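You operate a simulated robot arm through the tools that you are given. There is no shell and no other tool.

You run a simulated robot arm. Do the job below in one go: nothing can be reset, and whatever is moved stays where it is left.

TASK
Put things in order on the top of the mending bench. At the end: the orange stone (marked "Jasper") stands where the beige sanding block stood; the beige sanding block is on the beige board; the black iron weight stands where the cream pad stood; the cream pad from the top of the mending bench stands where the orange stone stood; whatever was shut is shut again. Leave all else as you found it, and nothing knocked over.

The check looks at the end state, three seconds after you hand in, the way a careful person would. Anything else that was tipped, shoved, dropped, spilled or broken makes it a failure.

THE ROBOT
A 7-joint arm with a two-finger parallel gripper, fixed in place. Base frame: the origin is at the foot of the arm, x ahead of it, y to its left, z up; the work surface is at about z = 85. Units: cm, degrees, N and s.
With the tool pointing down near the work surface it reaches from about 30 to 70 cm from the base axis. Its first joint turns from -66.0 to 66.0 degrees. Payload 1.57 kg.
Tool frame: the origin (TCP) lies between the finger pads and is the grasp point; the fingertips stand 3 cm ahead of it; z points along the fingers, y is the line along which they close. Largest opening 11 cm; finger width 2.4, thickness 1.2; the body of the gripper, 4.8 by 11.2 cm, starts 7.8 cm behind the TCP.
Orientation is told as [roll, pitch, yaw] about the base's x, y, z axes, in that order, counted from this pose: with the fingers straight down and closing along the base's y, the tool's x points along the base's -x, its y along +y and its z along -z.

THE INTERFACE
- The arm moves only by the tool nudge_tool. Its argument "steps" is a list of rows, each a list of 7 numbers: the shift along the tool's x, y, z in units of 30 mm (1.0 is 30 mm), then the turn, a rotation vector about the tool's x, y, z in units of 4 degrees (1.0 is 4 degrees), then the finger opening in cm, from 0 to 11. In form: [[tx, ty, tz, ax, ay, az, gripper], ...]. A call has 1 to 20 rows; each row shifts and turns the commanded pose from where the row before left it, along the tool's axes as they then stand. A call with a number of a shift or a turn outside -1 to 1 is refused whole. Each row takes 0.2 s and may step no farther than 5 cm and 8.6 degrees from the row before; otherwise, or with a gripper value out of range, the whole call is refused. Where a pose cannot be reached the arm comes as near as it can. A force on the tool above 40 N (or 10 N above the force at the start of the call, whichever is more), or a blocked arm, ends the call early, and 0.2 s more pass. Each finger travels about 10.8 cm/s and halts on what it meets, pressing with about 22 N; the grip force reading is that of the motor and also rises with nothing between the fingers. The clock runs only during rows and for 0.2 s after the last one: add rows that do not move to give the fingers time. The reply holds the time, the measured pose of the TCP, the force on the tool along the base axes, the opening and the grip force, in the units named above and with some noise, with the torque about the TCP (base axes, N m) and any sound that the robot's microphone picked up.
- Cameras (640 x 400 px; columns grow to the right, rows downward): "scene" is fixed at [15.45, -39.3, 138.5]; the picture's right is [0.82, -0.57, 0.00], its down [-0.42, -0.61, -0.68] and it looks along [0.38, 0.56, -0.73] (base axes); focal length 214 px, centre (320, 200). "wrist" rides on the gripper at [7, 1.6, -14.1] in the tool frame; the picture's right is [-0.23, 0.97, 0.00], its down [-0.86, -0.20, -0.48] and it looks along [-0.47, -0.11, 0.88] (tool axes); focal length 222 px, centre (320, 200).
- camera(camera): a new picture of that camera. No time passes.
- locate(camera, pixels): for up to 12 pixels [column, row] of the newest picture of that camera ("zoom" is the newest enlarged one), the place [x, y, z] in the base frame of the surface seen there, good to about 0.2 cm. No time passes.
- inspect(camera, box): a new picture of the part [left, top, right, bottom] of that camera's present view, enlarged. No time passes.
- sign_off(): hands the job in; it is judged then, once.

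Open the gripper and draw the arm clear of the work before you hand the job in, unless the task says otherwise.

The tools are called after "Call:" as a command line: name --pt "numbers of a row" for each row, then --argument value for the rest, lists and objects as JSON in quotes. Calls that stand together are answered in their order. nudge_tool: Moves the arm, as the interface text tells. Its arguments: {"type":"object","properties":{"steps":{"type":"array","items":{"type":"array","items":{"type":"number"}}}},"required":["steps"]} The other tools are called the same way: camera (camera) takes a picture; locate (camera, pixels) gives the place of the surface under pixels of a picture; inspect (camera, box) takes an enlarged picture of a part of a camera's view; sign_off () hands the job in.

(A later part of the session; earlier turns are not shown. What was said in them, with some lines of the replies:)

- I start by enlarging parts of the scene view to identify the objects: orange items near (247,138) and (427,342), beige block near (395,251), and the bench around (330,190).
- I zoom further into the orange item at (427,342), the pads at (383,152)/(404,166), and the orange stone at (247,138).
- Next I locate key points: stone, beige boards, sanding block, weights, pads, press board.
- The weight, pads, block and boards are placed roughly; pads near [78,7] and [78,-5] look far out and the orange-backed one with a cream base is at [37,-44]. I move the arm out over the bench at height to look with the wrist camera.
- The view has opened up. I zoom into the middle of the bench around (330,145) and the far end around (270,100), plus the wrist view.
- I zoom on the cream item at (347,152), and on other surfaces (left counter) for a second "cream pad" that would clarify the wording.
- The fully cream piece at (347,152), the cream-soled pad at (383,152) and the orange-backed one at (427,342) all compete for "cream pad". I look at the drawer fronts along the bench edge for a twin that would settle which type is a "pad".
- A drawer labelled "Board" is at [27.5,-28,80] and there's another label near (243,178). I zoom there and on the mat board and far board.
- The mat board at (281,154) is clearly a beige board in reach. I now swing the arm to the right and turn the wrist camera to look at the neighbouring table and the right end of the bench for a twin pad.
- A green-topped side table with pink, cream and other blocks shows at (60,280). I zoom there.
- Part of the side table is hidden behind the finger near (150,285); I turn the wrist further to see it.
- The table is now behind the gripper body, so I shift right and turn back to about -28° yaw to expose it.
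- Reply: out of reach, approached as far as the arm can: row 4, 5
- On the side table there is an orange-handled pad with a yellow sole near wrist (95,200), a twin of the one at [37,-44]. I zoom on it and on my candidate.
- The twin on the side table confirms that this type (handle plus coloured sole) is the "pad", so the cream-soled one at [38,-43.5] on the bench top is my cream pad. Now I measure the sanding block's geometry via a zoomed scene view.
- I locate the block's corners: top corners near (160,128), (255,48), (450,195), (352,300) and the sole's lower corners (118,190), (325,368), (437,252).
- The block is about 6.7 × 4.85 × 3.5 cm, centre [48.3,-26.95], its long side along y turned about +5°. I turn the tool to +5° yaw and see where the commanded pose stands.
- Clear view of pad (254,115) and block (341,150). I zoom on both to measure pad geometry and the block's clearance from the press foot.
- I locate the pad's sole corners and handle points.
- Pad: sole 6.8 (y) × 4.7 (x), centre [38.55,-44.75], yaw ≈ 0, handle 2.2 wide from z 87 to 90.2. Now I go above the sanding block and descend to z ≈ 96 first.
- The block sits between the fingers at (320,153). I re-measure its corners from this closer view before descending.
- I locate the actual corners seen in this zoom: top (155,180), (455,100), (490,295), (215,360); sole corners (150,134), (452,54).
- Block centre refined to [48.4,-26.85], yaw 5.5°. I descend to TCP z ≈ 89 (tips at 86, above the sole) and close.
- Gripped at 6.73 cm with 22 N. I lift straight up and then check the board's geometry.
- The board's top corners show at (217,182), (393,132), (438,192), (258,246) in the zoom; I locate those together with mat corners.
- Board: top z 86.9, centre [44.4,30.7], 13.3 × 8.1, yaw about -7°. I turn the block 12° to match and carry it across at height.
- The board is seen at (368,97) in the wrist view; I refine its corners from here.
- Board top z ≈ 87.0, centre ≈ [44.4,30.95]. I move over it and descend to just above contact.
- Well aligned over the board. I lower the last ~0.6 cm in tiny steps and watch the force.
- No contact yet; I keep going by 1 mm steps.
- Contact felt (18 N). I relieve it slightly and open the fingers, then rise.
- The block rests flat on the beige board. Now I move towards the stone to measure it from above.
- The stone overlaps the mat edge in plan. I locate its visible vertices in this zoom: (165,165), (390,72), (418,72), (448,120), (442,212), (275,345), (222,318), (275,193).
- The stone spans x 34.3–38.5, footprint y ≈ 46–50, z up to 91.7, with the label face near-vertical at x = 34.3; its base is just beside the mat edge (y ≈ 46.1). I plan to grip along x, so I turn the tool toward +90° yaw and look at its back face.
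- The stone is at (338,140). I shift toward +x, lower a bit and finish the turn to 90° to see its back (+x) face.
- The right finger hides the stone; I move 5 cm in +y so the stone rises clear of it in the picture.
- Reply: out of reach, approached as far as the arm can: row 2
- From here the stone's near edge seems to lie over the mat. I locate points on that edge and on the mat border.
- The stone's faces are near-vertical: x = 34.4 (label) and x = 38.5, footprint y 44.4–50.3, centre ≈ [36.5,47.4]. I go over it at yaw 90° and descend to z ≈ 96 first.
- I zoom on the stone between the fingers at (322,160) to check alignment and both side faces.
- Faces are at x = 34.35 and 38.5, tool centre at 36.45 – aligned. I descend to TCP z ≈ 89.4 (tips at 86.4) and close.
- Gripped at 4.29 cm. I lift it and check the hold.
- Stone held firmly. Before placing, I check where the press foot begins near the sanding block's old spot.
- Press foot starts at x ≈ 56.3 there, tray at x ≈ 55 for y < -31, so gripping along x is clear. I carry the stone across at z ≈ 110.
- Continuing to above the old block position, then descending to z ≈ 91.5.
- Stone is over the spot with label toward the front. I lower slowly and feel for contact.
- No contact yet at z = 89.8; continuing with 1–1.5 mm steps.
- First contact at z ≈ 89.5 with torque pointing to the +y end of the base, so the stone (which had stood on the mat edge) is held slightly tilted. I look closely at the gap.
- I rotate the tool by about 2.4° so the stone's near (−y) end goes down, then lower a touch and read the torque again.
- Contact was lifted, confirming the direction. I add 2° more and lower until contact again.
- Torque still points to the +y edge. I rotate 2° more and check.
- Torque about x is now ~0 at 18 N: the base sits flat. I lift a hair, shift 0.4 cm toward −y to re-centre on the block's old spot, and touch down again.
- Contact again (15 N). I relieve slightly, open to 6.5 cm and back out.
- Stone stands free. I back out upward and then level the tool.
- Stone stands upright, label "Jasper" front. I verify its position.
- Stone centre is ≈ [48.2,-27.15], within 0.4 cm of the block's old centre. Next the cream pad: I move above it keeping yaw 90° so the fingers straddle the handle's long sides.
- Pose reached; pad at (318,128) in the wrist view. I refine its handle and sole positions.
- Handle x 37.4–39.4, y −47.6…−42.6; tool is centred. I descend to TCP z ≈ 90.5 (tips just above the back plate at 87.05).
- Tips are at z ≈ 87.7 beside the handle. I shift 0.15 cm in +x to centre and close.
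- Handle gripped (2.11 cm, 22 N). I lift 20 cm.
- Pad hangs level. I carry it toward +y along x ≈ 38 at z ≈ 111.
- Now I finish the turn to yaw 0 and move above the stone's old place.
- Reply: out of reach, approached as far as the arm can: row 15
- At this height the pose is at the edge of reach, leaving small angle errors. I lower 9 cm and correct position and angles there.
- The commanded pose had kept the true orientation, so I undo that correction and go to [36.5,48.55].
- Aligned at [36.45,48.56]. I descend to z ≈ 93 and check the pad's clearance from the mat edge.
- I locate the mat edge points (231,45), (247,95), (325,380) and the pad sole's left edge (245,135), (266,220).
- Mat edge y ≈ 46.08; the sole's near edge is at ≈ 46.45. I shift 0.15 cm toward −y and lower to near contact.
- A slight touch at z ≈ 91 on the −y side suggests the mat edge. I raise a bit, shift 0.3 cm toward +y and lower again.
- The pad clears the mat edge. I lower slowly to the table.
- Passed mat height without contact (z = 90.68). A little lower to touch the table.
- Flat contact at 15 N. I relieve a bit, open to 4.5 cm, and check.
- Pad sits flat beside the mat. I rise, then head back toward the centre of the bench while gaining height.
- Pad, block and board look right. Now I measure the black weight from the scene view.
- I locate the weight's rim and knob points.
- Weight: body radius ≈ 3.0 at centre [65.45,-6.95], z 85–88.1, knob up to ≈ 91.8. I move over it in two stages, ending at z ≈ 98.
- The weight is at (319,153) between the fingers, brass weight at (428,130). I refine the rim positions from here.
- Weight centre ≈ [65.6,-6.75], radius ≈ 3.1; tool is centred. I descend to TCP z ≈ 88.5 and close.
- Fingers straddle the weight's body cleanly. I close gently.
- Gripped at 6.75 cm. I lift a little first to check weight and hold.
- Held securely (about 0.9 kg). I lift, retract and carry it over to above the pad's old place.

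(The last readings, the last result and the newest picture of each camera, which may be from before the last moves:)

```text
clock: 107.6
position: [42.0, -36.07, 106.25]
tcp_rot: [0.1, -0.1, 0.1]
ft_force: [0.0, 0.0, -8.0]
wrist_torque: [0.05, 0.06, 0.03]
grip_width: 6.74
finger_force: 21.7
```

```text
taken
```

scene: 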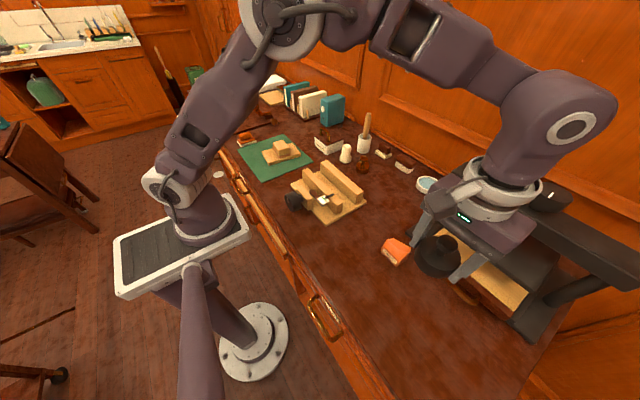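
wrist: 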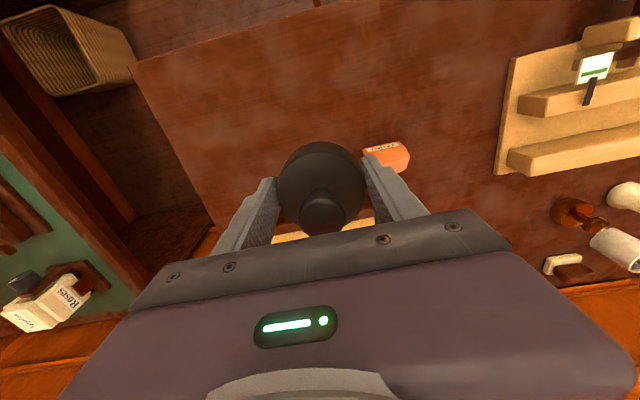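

On the way, hold is fine. I move the rest and descend to z ≈ 90.

Call:
nudge_tool --pt "0.4 -0.978 0 0 0 0 5" --pt "0.4 -0.978 0 0 0 0 5" --pt "0.4 -0.978 0 0 0 0 5" --pt "0 0 1 0 0 0 5" --pt "0 0 1 0 0 0 5" --pt "0 0 1 0 0 0 5" --pt "0 0 1 0 0 0 5" --pt "0 0 0.8 0 0 0 5" --pt "0 0 0.5 0 0 0 5" --pt "0 0 0 0 0 0 5"

Call:
camera --camera "scene"

Call:
camera --camera "wrist"

```text
clock: 109.8
position: [38.63, -44.69, 90.18]
tcp_rot: [0.0, -0.1, 0.1]
ft_force: [-0.3, -0.3, -8.9]
wrist_torque: [-0.01, 0.06, 0.01]
grip_width: 6.77
finger_force: 22.4
```

```text
taken
```

scene: 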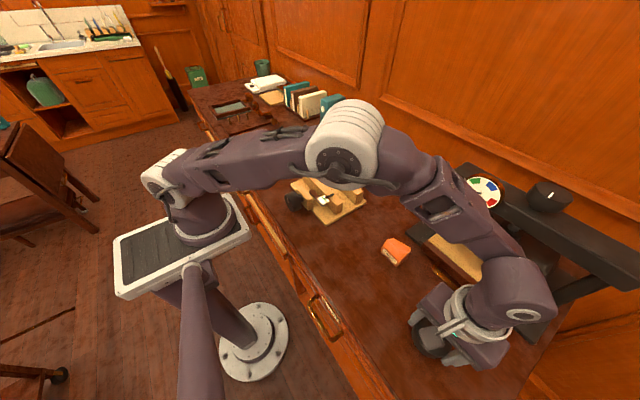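

```text
taken
```

wrist: 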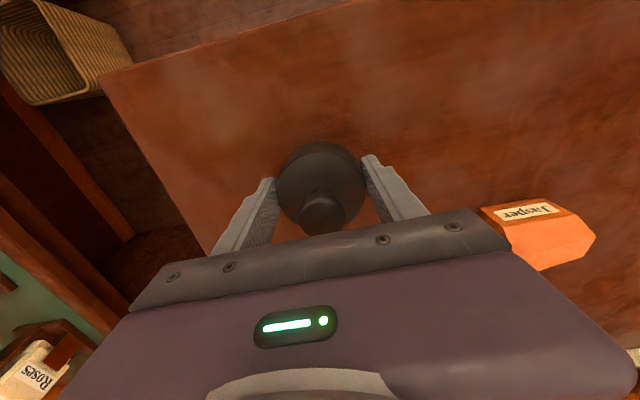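

Over the spot. I nudge 0.2 cm to centre on the pad's old centre and lower in small steps.

Call:
nudge_tool --pt "0.06 -0.05 0.2 0 0 0 5" --pt "0 0 0.2 0 0 0 5" --pt "0 0 0.08 0 0 0 5" --pt "0 0 0.04 0 0 0 5" --pt "0 0 0 0 0 0 5"

```text
clock: 111.0
position: [38.27, -44.99, 88.73]
tcp_rot: [0.0, -0.1, 0.2]
ft_force: [-1.0, 0.2, -4.0]
wrist_torque: [-0.02, -0.06, 0.0]
grip_width: 6.75
finger_force: 21.7
```

Force is easing from −9 to −4 N, so contact is starting. A touch lower.

Call:
nudge_tool --pt "0 0 0.03 0 0 0 5" --pt "0 0 0 0 0 0 5"

```text
clock: 111.6
position: [38.32, -45.08, 88.74]
tcp_rot: [-0.1, -0.2, 0.2]
ft_force: [1.3, 3.7, 9.5]
wrist_torque: [0.62, 0.14, -0.06]
grip_width: 6.77
finger_force: 22.1
```

Contact is at the +y edge of the base; I zoom to see whether the weight hangs a bit tilted.

Call:
inspect --camera "scene" --box '[400, 310, 460, 360]'

Call:
inspect --camera "wrist" --box '[250, 120, 390, 240]'

```text
8.00 times, centred on (430, 335) of scene
```

zoom: 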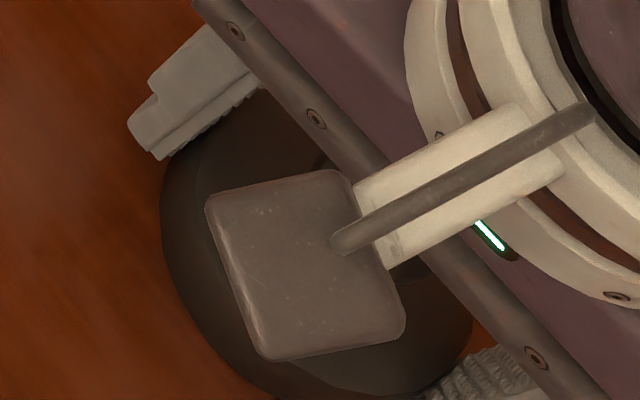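

```text
3.33 times, centred on (320, 180) of wrist
```

zoom: 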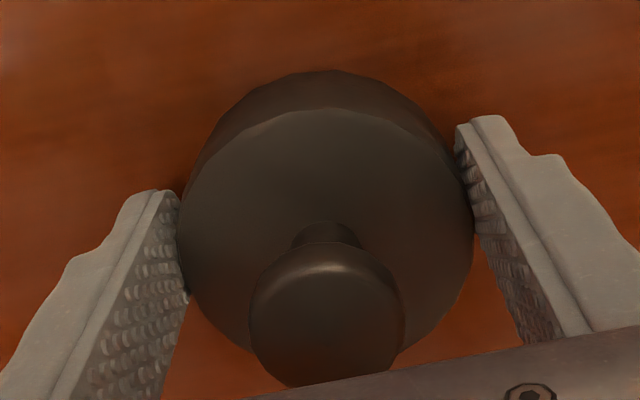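

I check the top face's level by locating points across it.

Call:
locate --camera "zoom" --pixels '[[200, 240], [450, 225], [330, 120], [230, 300], [430, 290], [250, 170], [410, 165], [330, 170]]'

```text
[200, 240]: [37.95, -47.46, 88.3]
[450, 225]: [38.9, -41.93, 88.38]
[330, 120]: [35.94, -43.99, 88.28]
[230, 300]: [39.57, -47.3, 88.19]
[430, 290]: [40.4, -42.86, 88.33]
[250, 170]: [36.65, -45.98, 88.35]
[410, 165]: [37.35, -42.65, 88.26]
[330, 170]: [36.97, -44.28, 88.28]
```

The top face is level at z ≈ 88.3, so the weight stands on the table. I relieve slightly and open.

Call:
nudge_tool --pt "0 0 -0.015 0 0 0 5" --pt "0 0 0 0 0 0 7" --pt "0 0 0 0 0 0 8" --pt "0 0 0 0 0 0 8.8" --pt "0 0 0 0 0 0 8.8"

Call:
camera --camera "wrist"

```text
clock: 112.8
position: [38.22, -44.96, 88.75]
tcp_rot: [0.0, 0.0, 0.2]
ft_force: [0.9, -0.3, -0.4]
wrist_torque: [-0.01, 0.0, -0.03]
grip_width: 8.81
finger_force: 0.1
```

```text
taken
```

wrist: 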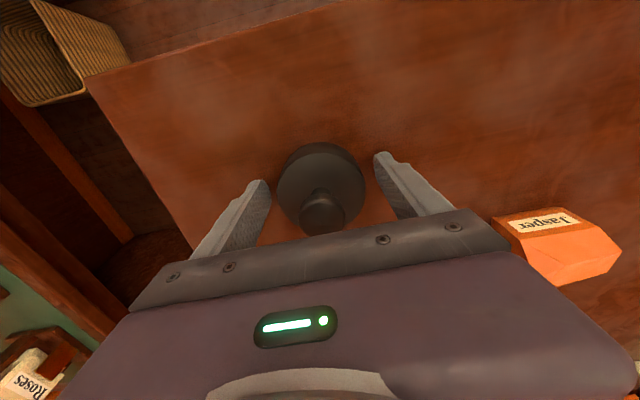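

Released and steady. I rise straight up, then draw the arm back toward its starting pose.

Call:
nudge_tool --pt "0 0 -0.4 0 0 0 8.8" --pt "0 0 -0.8 0 0 0 8.8" --pt "0 0 -1 0 0 0 8.8" --pt "0 0 -1 0 0 0 8.8" --pt "0 0 -1 0 0 0 8.8" --pt "0 0 -1 0 0 0 8.8" --pt "0 0 -1 0 0 0 8.8" --pt "0 0.9 -0.3 0 0 0 8.8" --pt "0 0.9 -0.3 0 0 0 10" --pt "0 0.9 -0.3 0 0 0 11" --pt "0 0.9 -0.3 0 0 0 11" --pt "0 0.9 -0.3 0 0 0 11" --pt "0.2 0.9 -0.3 0 0 0 11" --pt "0.2 0.9 -0.3 0 0 0 11" --pt "0.3 0.9 -0.3 0 0 0 11" --pt "0.3 0.9 0 0 0 0 11" --pt "0.3 0.9 0 0 0 0 11" --pt "0.3 0.9 0 0 0 0 11" --pt "0.3 0.9 0 0 0 0 11" --pt "0 0 0 0 0 0 11"

Call:
camera --camera "scene"

Call:
camera --camera "wrist"

```text
clock: 117.0
position: [32.38, -12.5, 114.52]
tcp_rot: [0.1, 0.0, 0.1]
ft_force: [-0.3, -0.1, -0.1]
wrist_torque: [0.02, 0.0, -0.01]
grip_width: 10.99
finger_force: 0.1
```

```text
taken
```

scene: 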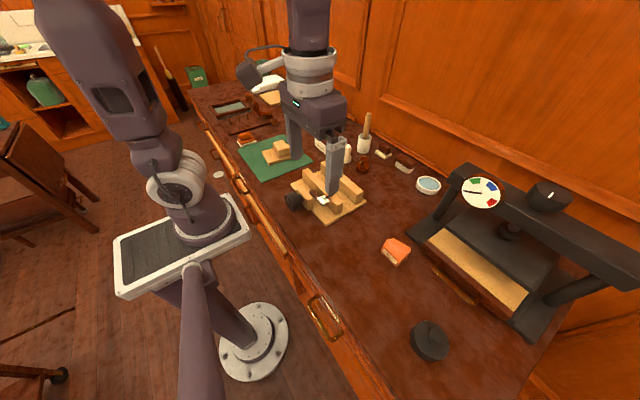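

```text
taken
```

wrist: 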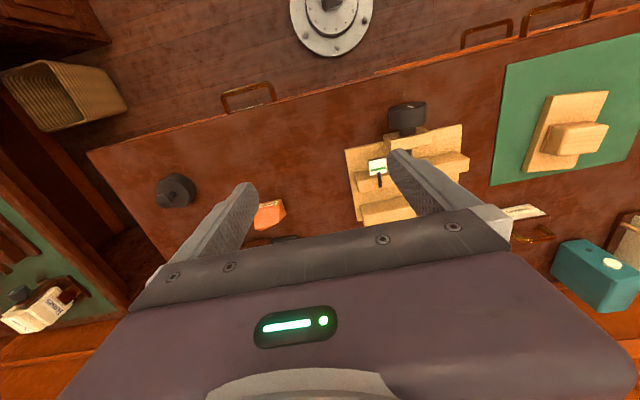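

All pieces are placed and the arm is back. I verify the final positions of the weight (428,340) and the pad/block/board group.

Call:
inspect --camera "scene" --box '[400, 310, 460, 370]'

Call:
locate --camera "scene" --pixels '[[413, 336], [446, 343], [424, 330], [428, 350], [247, 138], [282, 150], [396, 250], [266, 155]]'

Call:
locate --camera "wrist" --pixels '[[176, 190], [160, 188], [192, 190], [178, 176]]'

Call:
inspect --camera "scene" --box '[225, 110, 325, 185]'

```text
6.67 times, centred on (430, 340) of scene
```

zoom: 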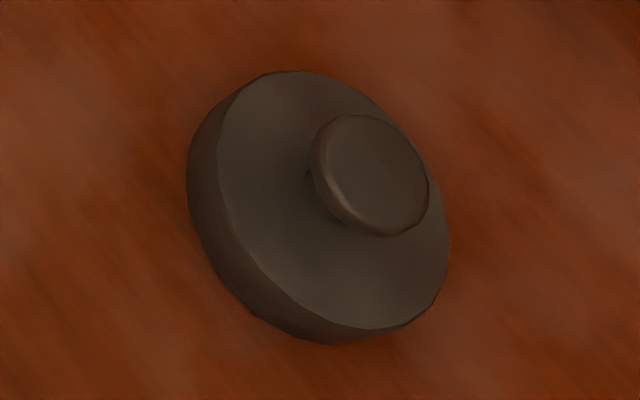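

```text
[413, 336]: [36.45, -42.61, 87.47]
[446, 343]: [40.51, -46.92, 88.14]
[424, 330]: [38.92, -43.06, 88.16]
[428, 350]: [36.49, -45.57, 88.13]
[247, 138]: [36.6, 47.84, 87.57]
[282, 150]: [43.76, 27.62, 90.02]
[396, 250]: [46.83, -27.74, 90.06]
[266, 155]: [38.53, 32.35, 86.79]
```

```text
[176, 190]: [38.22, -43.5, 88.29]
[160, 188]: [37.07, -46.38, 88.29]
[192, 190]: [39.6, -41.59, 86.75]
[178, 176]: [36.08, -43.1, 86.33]
```

```text
5.33 times, centred on (275, 148) of scene
```

zoom: 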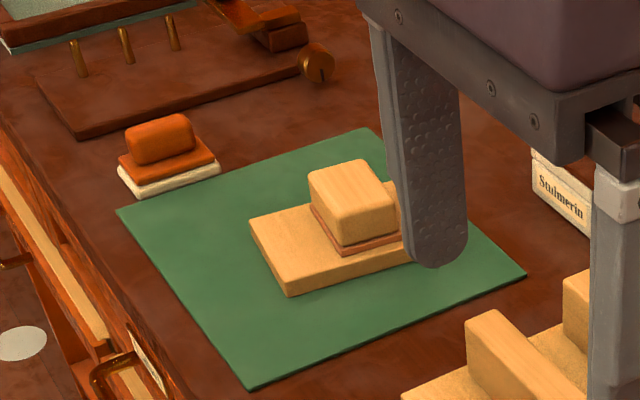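

Everything checks out. The weight stands level at about [38.5,-44.8], the stone at [48.2,-27.2], the pad flat at about [36.5,48.6], and the sanding block lies on the beige board. The gripper is open, the arm is clear, and no drawer was touched, so I hand in.

Call:
sign_off

```text
The job is handed in.
```

The job is handed in. All four pieces are in their new places, everything is standing, and the gripper is open and clear of the bench.

| Piece | Now stands | Distance from the target spot |
|---|---|---|
| Orange stone ("Jasper") | where the sanding block stood | about 0.4 cm |
| Beige sanding block | on the beige board on the green mat, near its centre | – |
| Black iron weight | where the cream pad stood | under 0.5 cm |
| Cream pad | where the orange stone stood | about 1.2 cm |

- **Pad offset:** The stone had stood partly on the mat edge, slightly tilted. I set the pad just off the mat so it would lie flat, which accounts for the 1.2 cm. I also turned it a quarter turn so it would fit there.
- **Which pad:** I took "cream pad" to mean the orange-handled pad with the cream sole at the right end of the bench. A similar one with a yellow sole on the side table pointed to that, but other cream-coloured things on the bench could have been meant.
- **Which board:** I used the board on the mat. I did not check the shut drawer labelled "Board".
- **Drawers and press:** I opened nothing, so whatever was shut is still shut.
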